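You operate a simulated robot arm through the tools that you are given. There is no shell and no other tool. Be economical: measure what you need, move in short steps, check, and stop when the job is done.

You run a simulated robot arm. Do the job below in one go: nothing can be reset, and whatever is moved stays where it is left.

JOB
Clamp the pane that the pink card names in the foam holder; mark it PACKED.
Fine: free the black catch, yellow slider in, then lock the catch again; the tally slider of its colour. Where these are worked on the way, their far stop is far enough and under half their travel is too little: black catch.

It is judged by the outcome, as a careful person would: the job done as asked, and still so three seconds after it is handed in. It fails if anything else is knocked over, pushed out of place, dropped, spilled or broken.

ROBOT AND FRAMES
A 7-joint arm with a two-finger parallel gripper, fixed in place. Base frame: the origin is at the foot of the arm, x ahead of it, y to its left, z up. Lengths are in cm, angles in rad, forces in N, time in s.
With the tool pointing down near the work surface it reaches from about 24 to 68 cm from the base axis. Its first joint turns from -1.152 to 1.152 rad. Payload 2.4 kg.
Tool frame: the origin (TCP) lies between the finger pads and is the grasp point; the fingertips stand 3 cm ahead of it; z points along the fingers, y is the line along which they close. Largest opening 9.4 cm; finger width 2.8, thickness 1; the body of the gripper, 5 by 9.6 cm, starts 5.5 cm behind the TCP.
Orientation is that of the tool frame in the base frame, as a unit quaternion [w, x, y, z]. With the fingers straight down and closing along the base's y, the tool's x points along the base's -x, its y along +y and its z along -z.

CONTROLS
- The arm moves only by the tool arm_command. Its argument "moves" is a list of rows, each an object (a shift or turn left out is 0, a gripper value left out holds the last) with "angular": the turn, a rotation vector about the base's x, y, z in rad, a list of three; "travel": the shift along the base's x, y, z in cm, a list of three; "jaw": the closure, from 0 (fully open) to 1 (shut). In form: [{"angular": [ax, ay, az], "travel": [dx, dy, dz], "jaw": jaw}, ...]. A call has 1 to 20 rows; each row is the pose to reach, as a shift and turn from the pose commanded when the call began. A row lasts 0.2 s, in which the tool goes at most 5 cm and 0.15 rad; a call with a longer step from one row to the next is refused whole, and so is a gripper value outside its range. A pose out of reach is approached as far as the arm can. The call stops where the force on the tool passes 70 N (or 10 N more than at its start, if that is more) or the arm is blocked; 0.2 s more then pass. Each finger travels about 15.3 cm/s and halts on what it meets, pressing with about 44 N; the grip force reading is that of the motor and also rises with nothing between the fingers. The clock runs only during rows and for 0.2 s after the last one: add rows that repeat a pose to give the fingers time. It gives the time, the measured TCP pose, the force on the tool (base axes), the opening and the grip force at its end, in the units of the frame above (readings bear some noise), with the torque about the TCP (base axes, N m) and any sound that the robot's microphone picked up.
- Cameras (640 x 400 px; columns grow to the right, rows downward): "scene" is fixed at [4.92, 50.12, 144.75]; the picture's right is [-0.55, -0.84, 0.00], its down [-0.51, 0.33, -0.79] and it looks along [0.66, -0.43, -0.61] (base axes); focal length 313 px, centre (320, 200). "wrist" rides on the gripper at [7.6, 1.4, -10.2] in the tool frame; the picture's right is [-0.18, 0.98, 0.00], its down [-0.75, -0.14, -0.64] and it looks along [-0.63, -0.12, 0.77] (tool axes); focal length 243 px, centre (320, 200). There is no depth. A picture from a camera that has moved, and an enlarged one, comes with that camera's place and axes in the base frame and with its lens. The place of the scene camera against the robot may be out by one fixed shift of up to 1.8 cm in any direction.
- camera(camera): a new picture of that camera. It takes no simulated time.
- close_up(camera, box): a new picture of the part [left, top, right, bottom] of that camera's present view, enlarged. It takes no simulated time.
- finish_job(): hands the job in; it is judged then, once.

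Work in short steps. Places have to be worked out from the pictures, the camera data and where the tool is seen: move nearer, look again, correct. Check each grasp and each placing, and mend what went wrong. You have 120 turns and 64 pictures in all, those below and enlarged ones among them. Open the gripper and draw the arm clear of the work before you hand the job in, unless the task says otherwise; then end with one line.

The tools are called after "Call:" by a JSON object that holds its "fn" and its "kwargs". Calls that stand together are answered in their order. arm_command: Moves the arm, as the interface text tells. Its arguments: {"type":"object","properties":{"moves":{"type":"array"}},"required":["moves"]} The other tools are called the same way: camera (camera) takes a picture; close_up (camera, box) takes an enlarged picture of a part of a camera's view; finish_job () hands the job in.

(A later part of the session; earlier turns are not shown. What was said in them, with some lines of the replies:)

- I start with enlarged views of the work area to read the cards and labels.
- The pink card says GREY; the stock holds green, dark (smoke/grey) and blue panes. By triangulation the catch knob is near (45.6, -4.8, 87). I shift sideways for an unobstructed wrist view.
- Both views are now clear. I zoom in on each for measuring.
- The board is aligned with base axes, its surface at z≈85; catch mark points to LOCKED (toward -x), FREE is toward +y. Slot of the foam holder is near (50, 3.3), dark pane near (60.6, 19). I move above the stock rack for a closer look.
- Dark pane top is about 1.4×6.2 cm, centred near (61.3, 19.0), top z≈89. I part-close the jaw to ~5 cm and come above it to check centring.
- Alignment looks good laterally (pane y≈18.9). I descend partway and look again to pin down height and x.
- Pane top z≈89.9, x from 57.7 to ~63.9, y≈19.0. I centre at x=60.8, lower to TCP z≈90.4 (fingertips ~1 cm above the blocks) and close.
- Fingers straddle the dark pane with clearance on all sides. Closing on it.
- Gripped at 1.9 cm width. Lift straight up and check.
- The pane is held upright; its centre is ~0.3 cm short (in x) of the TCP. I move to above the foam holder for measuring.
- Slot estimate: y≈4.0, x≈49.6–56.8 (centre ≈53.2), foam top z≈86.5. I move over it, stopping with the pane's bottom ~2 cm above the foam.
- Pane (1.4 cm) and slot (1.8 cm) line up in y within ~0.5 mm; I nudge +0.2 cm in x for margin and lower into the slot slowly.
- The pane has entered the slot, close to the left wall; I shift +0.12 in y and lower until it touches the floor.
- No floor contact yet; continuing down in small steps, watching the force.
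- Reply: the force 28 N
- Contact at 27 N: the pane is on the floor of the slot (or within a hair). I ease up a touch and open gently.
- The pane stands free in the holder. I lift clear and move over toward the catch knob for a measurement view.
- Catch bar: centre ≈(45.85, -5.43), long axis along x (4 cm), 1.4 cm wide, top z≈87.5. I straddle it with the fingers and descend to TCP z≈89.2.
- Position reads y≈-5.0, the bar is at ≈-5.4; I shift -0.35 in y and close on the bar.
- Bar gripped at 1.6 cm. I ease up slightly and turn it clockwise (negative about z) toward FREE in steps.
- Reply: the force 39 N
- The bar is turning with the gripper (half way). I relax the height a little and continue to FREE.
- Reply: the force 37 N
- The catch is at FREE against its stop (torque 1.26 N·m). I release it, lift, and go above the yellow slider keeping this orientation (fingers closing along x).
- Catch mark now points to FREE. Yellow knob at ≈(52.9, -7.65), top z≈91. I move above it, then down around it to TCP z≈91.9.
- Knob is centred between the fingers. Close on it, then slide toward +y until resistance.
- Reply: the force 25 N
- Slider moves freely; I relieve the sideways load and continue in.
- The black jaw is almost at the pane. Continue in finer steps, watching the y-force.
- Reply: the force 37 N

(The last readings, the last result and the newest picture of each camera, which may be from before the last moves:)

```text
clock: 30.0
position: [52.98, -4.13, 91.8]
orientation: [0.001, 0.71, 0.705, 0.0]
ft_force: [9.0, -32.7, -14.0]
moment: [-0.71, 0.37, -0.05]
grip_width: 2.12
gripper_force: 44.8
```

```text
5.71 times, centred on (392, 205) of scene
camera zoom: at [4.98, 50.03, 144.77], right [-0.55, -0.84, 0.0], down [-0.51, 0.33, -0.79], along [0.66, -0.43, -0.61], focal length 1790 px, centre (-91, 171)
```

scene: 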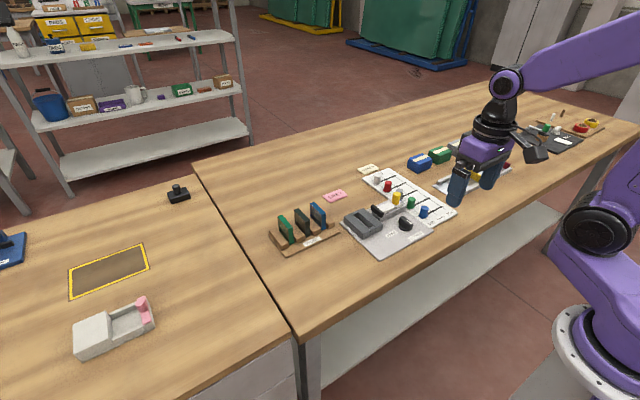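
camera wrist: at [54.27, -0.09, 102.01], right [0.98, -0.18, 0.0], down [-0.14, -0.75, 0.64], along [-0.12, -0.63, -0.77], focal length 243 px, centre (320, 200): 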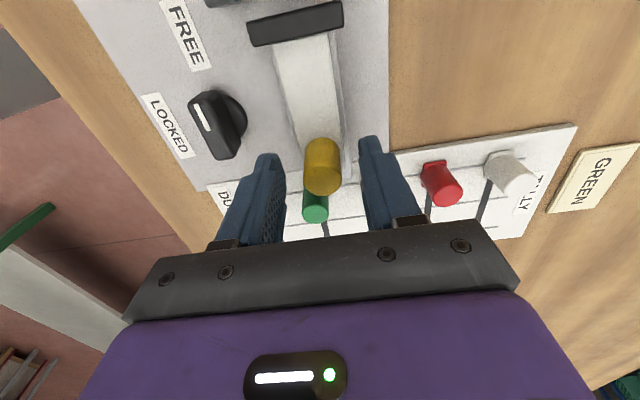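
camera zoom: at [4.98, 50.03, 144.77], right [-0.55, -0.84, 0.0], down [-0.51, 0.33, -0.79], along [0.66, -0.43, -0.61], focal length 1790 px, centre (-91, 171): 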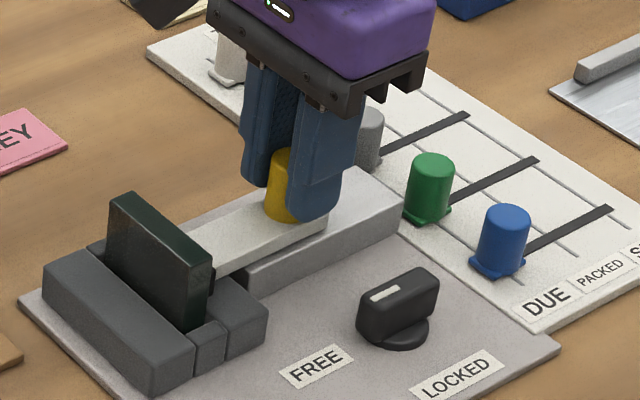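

Force rose to 33 N at y≈-4.1: the jaw is against the pane or its stop. I press a bit more to confirm, then look closely.

Call:
{"fn": "arm_command", "kwargs": {"moves": [{"travel": [-0.1, 0.15, -0.05]}, {"travel": [-0.1, 0.3, -0.05]}, {"travel": [-0.1, 0.3, -0.05]}]}}

Call:
{"fn": "close_up", "kwargs": {"camera": "scene", "box": [340, 185, 396, 235]}}

```text
clock: 30.8
position: [53.02, -3.89, 91.89]
orientation: [0.002, 0.71, 0.704, 0.001]
ft_force: [16.2, -34.0, -8.9]
moment: [-0.65, 0.31, 0.0]
grip_width: 2.09
gripper_force: 45.2
```

```text
8.00 times, centred on (368, 210) of scene
camera zoom: at [4.98, 50.03, 144.78], right [-0.55, -0.84, 0.0], down [-0.51, 0.33, -0.79], along [0.66, -0.43, -0.61], focal length 2506 px, centre (-64, 120)
```

zoom: 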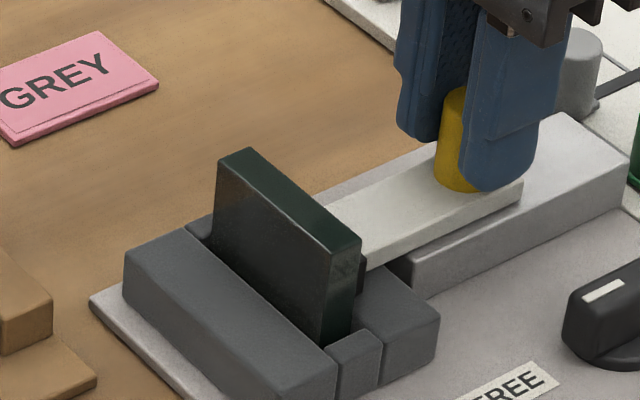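

The slider is fully in, jaw against the pane. I release the knob and lift straight up, then check that it stays.

Call:
{"fn": "arm_command", "kwargs": {"moves": [{"travel": [0, -0.25, 0]}, {"travel": [0, -0.25, 0], "jaw": 0.7}, {"travel": [0, -0.25, 0], "jaw": 0.5}, {"travel": [0, -0.25, 0], "jaw": 0.5}, {"travel": [0, -0.25, 3], "jaw": 0.5}, {"travel": [0, -0.25, 7], "jaw": 0.5}, {"travel": [-3, -0.8, 8], "jaw": 0.55}, {"travel": [-7, -1.4, 8], "jaw": 0.55}, {"travel": [-7, -1.4, 8], "jaw": 0.55}]}}

Call:
{"fn": "close_up", "kwargs": {"camera": "scene", "box": [340, 170, 452, 240]}}

Call:
{"fn": "camera", "kwargs": {"camera": "wrist"}}

```text
clock: 32.8
position: [45.86, -4.88, 99.72]
orientation: [0.001, 0.707, 0.707, 0.0]
ft_force: [0.2, 0.9, -0.6]
moment: [0.02, 0.0, 0.02]
grip_width: 4.25
gripper_force: 0.1
```

```text
5.71 times, centred on (396, 205) of scene
camera zoom: at [4.92, 50.12, 144.75], right [-0.55, -0.84, 0.0], down [-0.51, 0.33, -0.79], along [0.66, -0.43, -0.61], focal length 1790 px, centre (-114, 171)
```

zoom: 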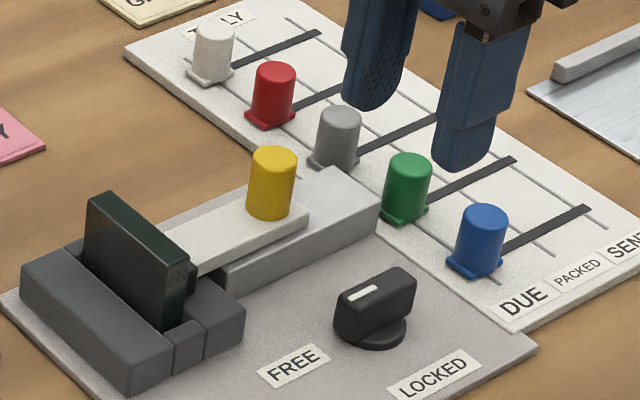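

```text
17 pictures are left
camera wrist: at [47.28, 2.79, 110.09], right [0.98, -0.18, 0.0], down [-0.14, -0.75, 0.64], along [-0.12, -0.63, -0.77], focal length 243 px, centre (320, 200)
```

wrist: 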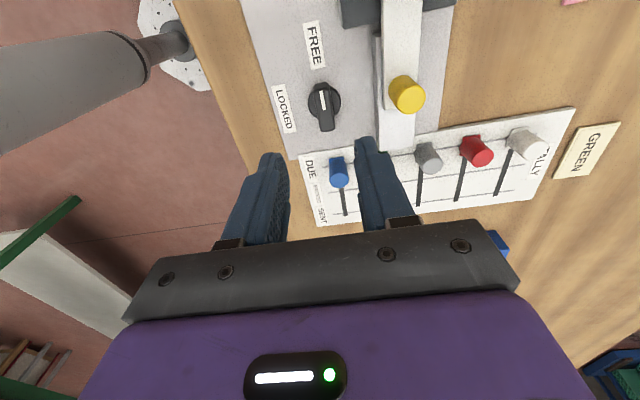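

The slider stays in and the pane stands firm. Back down on the catch bar at ≈(46.0, -5.35) and grip it.

Call:
{"fn": "arm_command", "kwargs": {"moves": [{"travel": [0.1, -0.45, -3]}, {"travel": [0.1, -0.45, -7]}, {"travel": [0.1, -0.45, -9.5]}, {"travel": [0.1, -0.45, -10.3]}, {"travel": [0.1, -0.45, -10.3], "jaw": 0.75}, {"travel": [0.1, -0.45, -10.3], "jaw": 1}, {"travel": [0.1, -0.45, -10.3], "jaw": 1}, {"travel": [0.1, -0.45, -10.3], "jaw": 1}]}}

```text
clock: 34.6
position: [46.2, -5.32, 89.43]
orientation: [0.001, 0.706, 0.708, 0.001]
ft_force: [10.7, 0.2, -17.7]
moment: [-0.49, -0.35, -0.01]
grip_width: 1.59
gripper_force: 45.3
```

Gripped at 1.6 cm. Turning counter-clockwise back to LOCKED.

Call:
{"fn": "arm_command", "kwargs": {"moves": [{"travel": [0.1, 0, -0.1], "angular": [0, 0, 0.1]}, {"travel": [0.1, 0, -0.1], "angular": [0, 0, 0.23]}, {"travel": [0.1, 0, -0.1], "angular": [0, 0, 0.36]}, {"travel": [0.1, 0, -0.1], "angular": [0, 0, 0.49]}, {"travel": [0.1, 0, -0.1], "angular": [0, 0, 0.62]}, {"travel": [0.1, 0, -0.1], "angular": [0, 0, 0.75]}, {"travel": [0.1, 0, -0.1], "angular": [0, 0, 0.88]}, {"travel": [0.1, 0, -0.1], "angular": [0, 0, 1.01]}, {"travel": [0.1, 0, -0.1], "angular": [0, 0, 1.14]}, {"travel": [0.1, 0, -0.1], "angular": [0, 0, 1.27]}, {"travel": [0.1, 0, -0.1], "angular": [0, 0, 1.4]}, {"travel": [0.1, 0, -0.1], "angular": [0, 0, 1.52]}, {"travel": [0.1, 0, -0.1], "angular": [0, 0, 1.62]}, {"travel": [0.1, 0, -0.1], "angular": [0, 0, 1.64]}]}}

Call:
{"fn": "close_up", "kwargs": {"camera": "scene", "box": [340, 170, 452, 240]}}

```text
clock: 37.6
position: [46.03, -5.51, 89.5]
orientation: [0.0, -0.029, 1.0, 0.0]
ft_force: [-13.4, -30.1, 16.0]
moment: [-0.91, 0.34, -1.5]
grip_width: 1.68
gripper_force: 45.2
```

```text
5.71 times, centred on (396, 205) of scene
camera zoom: at [4.86, 50.05, 144.77], right [-0.55, -0.84, 0.0], down [-0.51, 0.33, -0.79], along [0.66, -0.43, -0.61], focal length 1790 px, centre (-114, 171)
```

zoom: 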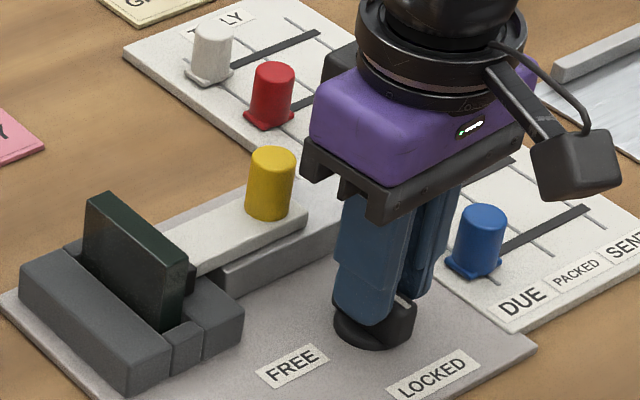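

The catch is back against its LOCKED stop (-1.5 N·m). I release, lift, and swing to above the grey tally slider with fingers closing along x.

Call:
{"fn": "arm_command", "kwargs": {"moves": [{"angular": [0, 0, -0.04], "jaw": 0.75}, {"angular": [0, 0, -0.07], "jaw": 0.65}, {"angular": [0, 0, -0.07], "jaw": 0.65, "travel": [0, 0.1, 1]}, {"angular": [0, 0, -0.07], "jaw": 0.65, "travel": [0, 0.1, 5]}, {"angular": [0, 0, -0.07], "jaw": 0.6, "travel": [0, 0.1, 9.5]}, {"angular": [0, 0, -0.2], "travel": [1, 0.1, 11]}, {"angular": [0, 0, -0.34], "travel": [2, 0, 11]}, {"angular": [0, 0, -0.48], "travel": [3, -0.2, 11]}, {"angular": [0, 0, -0.62], "travel": [4, -0.4, 11]}, {"angular": [0, 0, -0.76], "travel": [5, -0.6, 11]}, {"angular": [0, 0, -0.9], "travel": [6, -0.8, 11]}, {"angular": [0, 0, -1.04], "travel": [7, -1, 11]}, {"angular": [0, 0, -1.18], "travel": [8, -1.4, 11]}, {"angular": [0, 0, -1.32], "travel": [9, -1.8, 11]}, {"angular": [0, 0, -1.46], "travel": [9.8, -2.2, 11]}, {"angular": [0, 0, -1.6], "travel": [9.8, -2.5, 11]}, {"angular": [0, 0, -1.64], "travel": [9.8, -2.5, 11]}, {"angular": [0, 0, -1.64], "travel": [9.8, -2.5, 11]}]}}

Call:
{"fn": "close_up", "kwargs": {"camera": "wrist", "box": [200, 70, 440, 230]}}

Call:
{"fn": "close_up", "kwargs": {"camera": "scene", "box": [340, 165, 468, 245]}}

```text
clock: 41.4
position: [55.91, -7.63, 100.35]
orientation: [0.0, 0.707, 0.707, 0.0]
ft_force: [-0.1, 0.2, -0.4]
moment: [-0.01, -0.02, 0.01]
grip_width: 3.75
gripper_force: 0.1
```

```text
2.50 times, centred on (320, 150) of wrist
camera zoom: at [57.33, 0.09, 110.67], right [0.98, -0.18, 0.0], down [-0.14, -0.75, 0.64], along [-0.12, -0.63, -0.77], focal length 606 px, centre (320, 325)
```

zoom: 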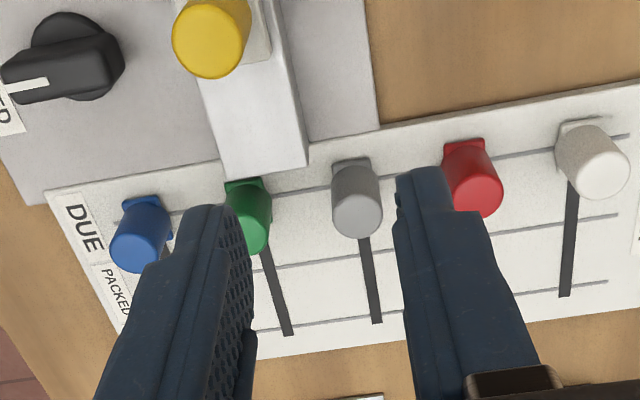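

```text
5.00 times, centred on (404, 205) of scene
camera zoom: at [4.92, 50.12, 144.75], right [-0.55, -0.84, 0.0], down [-0.51, 0.33, -0.79], along [0.66, -0.43, -0.61], focal length 1566 px, centre (-100, 175)
```

zoom: 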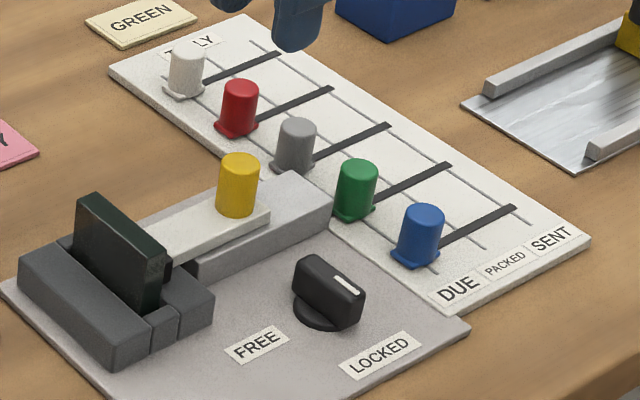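

Catch shows LOCKED. Grey tally knob at ≈(56.4, -12.6), DUE line y≈-12.3, PACKED line y≈-16.8, SENT y≈-21.2. I descend around the grey knob.

Call:
{"fn": "arm_command", "kwargs": {"moves": [{"travel": [0.5, -4.5, 0]}, {"travel": [0.5, -5.2, -3]}, {"travel": [0.5, -5.2, -6]}, {"travel": [0.5, -5.2, -9]}, {"travel": [0.5, -5.2, -10.8]}, {"travel": [0.5, -5.2, -10.8]}]}}

Call:
{"fn": "camera", "kwargs": {"camera": "wrist"}}

Call:
{"fn": "close_up", "kwargs": {"camera": "scene", "box": [356, 150, 468, 220]}}

```text
clock: 42.8
position: [56.33, -12.73, 89.48]
orientation: [0.0, 0.707, 0.707, 0.0]
ft_force: [-0.7, -0.2, 0.8]
moment: [-0.01, 0.0, 0.0]
grip_width: 3.79
gripper_force: 0.0
```

```text
13 pictures are left
camera wrist: at [57.75, -5.08, 99.81], right [0.98, -0.18, 0.0], down [-0.14, -0.75, 0.64], along [-0.12, -0.63, -0.77], focal length 243 px, centre (320, 200)
```

wrist: 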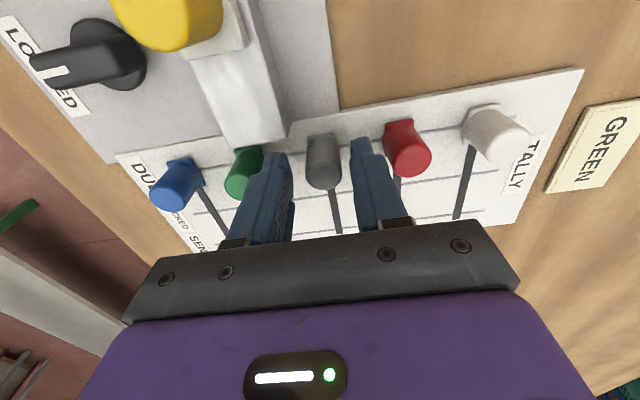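

```text
5.71 times, centred on (412, 185) of scene
camera zoom: at [4.93, 50.12, 144.75], right [-0.55, -0.84, 0.0], down [-0.51, 0.33, -0.79], along [0.66, -0.43, -0.61], focal length 1790 px, centre (-206, 286)
```

zoom: 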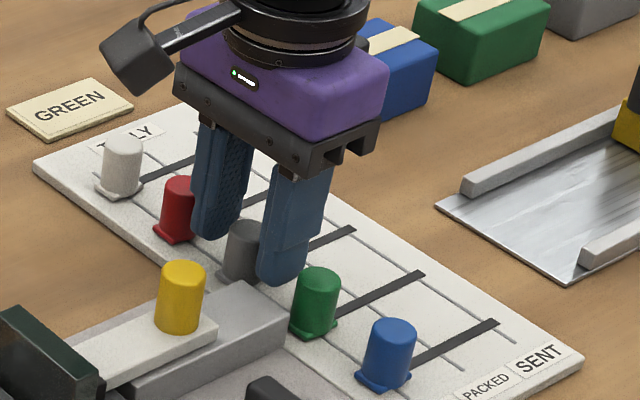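

The grey knob is between the fingers with clearance. Close and slide it toward PACKED (−y), about 3.9 cm first.

Call:
{"fn": "arm_command", "kwargs": {"moves": [{"jaw": 0.75}, {"jaw": 1}, {"jaw": 1}, {"jaw": 1}, {"travel": [0, -0.6, 0]}, {"travel": [0, -1.3, 0]}, {"travel": [0, -2, 0]}, {"travel": [0, -2.7, 0]}, {"travel": [0, -3.4, 0]}, {"travel": [0, -3.9, 0]}, {"travel": [0, -3.9, 0]}]}}

Call:
{"fn": "close_up", "kwargs": {"camera": "scene", "box": [372, 160, 468, 230]}}

Call:
{"fn": "close_up", "kwargs": {"camera": "wrist", "box": [200, 80, 440, 230]}}

```text
clock: 45.2
position: [56.5, -16.66, 89.56]
orientation: [0.001, 0.707, 0.707, 0.0]
ft_force: [20.8, -0.2, -8.6]
moment: [-0.07, -0.09, 0.08]
grip_width: 2.09
gripper_force: 45.2
```

```text
5.71 times, centred on (420, 195) of scene
camera zoom: at [4.99, 50.11, 144.74], right [-0.55, -0.84, 0.0], down [-0.51, 0.33, -0.79], along [0.66, -0.43, -0.61], focal length 1790 px, centre (-251, 229)
```

zoom: 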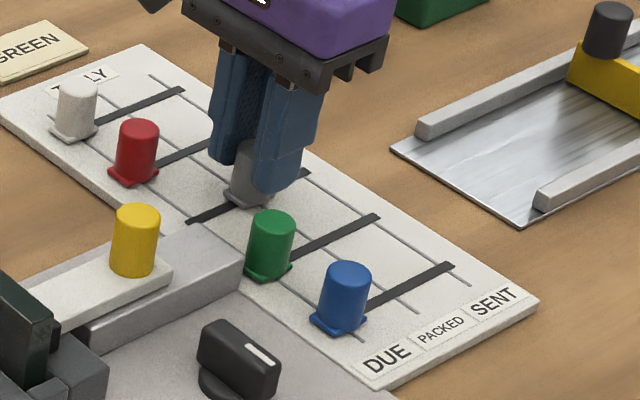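

```text
2.67 times, centred on (320, 155) of wrist
camera zoom: at [57.88, -9.01, 99.85], right [0.98, -0.18, 0.0], down [-0.14, -0.75, 0.64], along [-0.12, -0.63, -0.77], focal length 647 px, centre (320, 320)
```

zoom: 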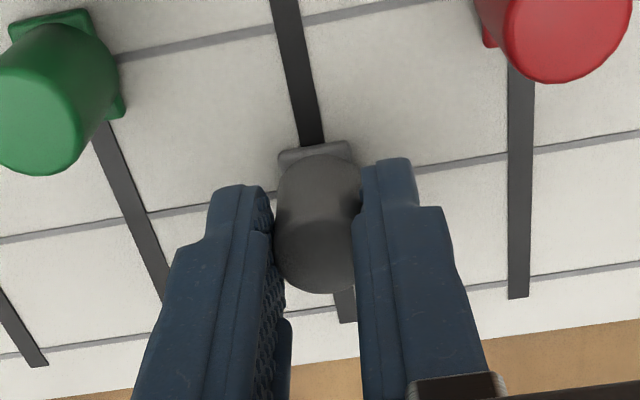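

By the wrist view the slider's base sits the same way on the PACKED line as the others do on DUE. I open, lift away, and verify.

Call:
{"fn": "arm_command", "kwargs": {"moves": [{"jaw": 0.8}, {"jaw": 0.62}, {"jaw": 0.6}, {"travel": [0, 0, 3]}, {"travel": [0, 0, 7]}, {"travel": [-2, 2, 10]}, {"travel": [-4, 5, 11]}, {"travel": [-4, 8, 12]}, {"travel": [-4, 8, 12]}]}}

Call:
{"fn": "close_up", "kwargs": {"camera": "scene", "box": [366, 160, 462, 230]}}

Call:
{"fn": "close_up", "kwargs": {"camera": "wrist", "box": [200, 70, 440, 220]}}

```text
clock: 47.2
position: [52.34, -8.66, 101.49]
orientation: [0.0, 0.707, 0.707, 0.0]
ft_force: [0.5, -0.6, 0.4]
moment: [0.04, -0.02, -0.01]
grip_width: 3.74
gripper_force: 0.1
```

```text
5.71 times, centred on (414, 195) of scene
camera zoom: at [4.92, 50.12, 144.75], right [-0.55, -0.84, 0.0], down [-0.51, 0.33, -0.79], along [0.66, -0.43, -0.61], focal length 1790 px, centre (-217, 229)
```

zoom: 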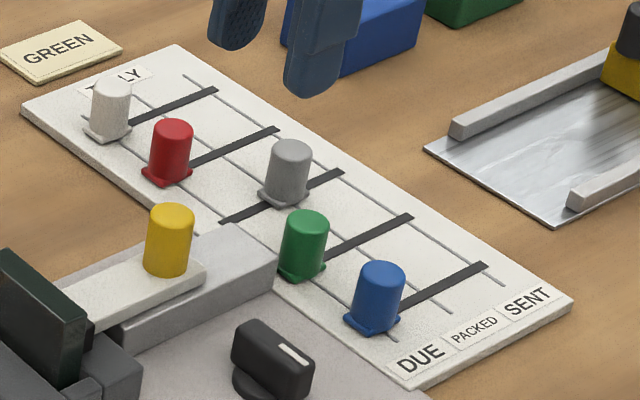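

```text
2.67 times, centred on (320, 145) of wrist
camera zoom: at [53.72, -0.93, 111.77], right [0.98, -0.18, 0.0], down [-0.14, -0.75, 0.64], along [-0.12, -0.63, -0.77], focal length 647 px, centre (320, 347)
```

zoom: 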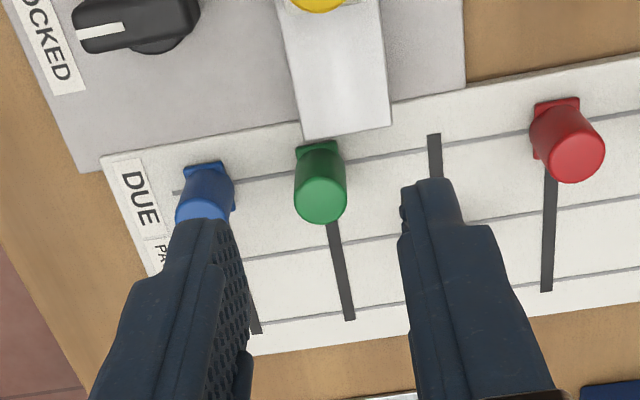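

Grey tally sits squarely on the PACKED line. I raise the arm clear and make a last check of the whole scene.

Call:
{"fn": "arm_command", "kwargs": {"moves": [{"travel": [-2, 0, 4], "jaw": 0.3}, {"travel": [-5, 0, 8], "jaw": 0}, {"travel": [-9, -3, 10], "jaw": 0}, {"travel": [-13, -5, 10], "jaw": 0}, {"travel": [-13, -5, 10], "jaw": 0}]}}

Call:
{"fn": "camera", "kwargs": {"camera": "scene"}}

Call:
{"fn": "close_up", "kwargs": {"camera": "scene", "box": [260, 165, 420, 265]}}

```text
refused: row 3 steps farther than a row can; nothing moved
```

```text
7 pictures are left
```

scene: 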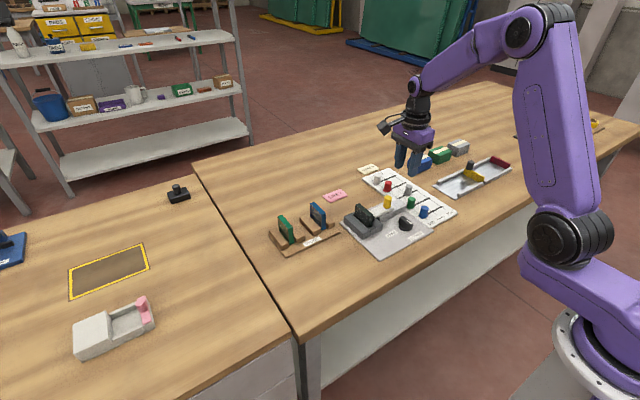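

```text
4.00 times, centred on (340, 215) of scene
camera zoom: at [4.92, 50.12, 144.75], right [-0.55, -0.84, 0.0], down [-0.51, 0.33, -0.79], along [0.66, -0.43, -0.61], focal length 1253 px, centre (240, 140)
```

zoom: 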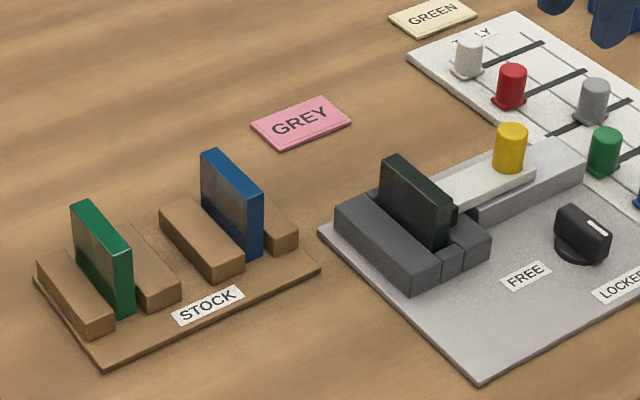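

Everything is in place; the previous raise was refused for a step too long, so I repeat it in smaller steps.

Call:
{"fn": "arm_command", "kwargs": {"moves": [{"travel": [0, 0, 4], "jaw": 0.3}, {"travel": [-2, 0, 8], "jaw": 0}, {"travel": [-5, -1, 10], "jaw": 0}, {"travel": [-8, -2, 11], "jaw": 0}, {"travel": [-8, -2, 11], "jaw": 0}, {"travel": [-8, -2, 11], "jaw": 0}]}}

Call:
{"fn": "close_up", "kwargs": {"camera": "scene", "box": [320, 150, 480, 250]}}

```text
clock: 48.6
position: [44.37, -10.84, 112.6]
orientation: [0.001, 0.707, 0.707, 0.0]
ft_force: [-0.5, -0.6, 0.0]
moment: [0.02, 0.0, 0.02]
grip_width: 9.42
gripper_force: 0.1
```

```text
4.00 times, centred on (400, 200) of scene
camera zoom: at [4.92, 50.12, 144.75], right [-0.55, -0.84, 0.0], down [-0.51, 0.33, -0.79], along [0.66, -0.43, -0.61], focal length 1253 px, centre (0, 200)
```

zoom: 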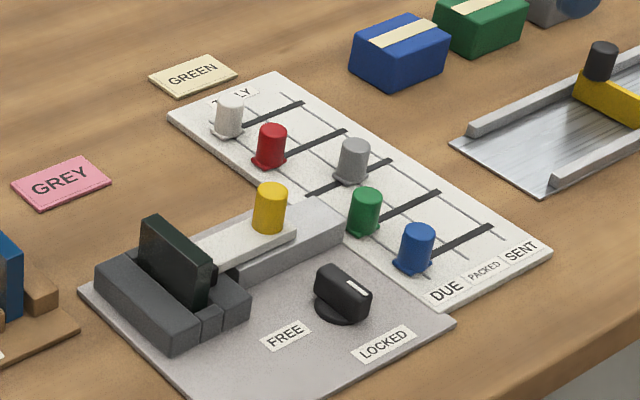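

The pane is clamped, the catch is locked, the grey tally is on PACKED, and the arm is clear. Handing in.

Call:
{"fn": "finish_job", "kwargs": {}}

```text
The job is handed in.
```

The grey pane is clamped in the foam holder with the yellow slider fully in and the black catch locked again, and the grey tally slider is on PACKED; the job is handed in.
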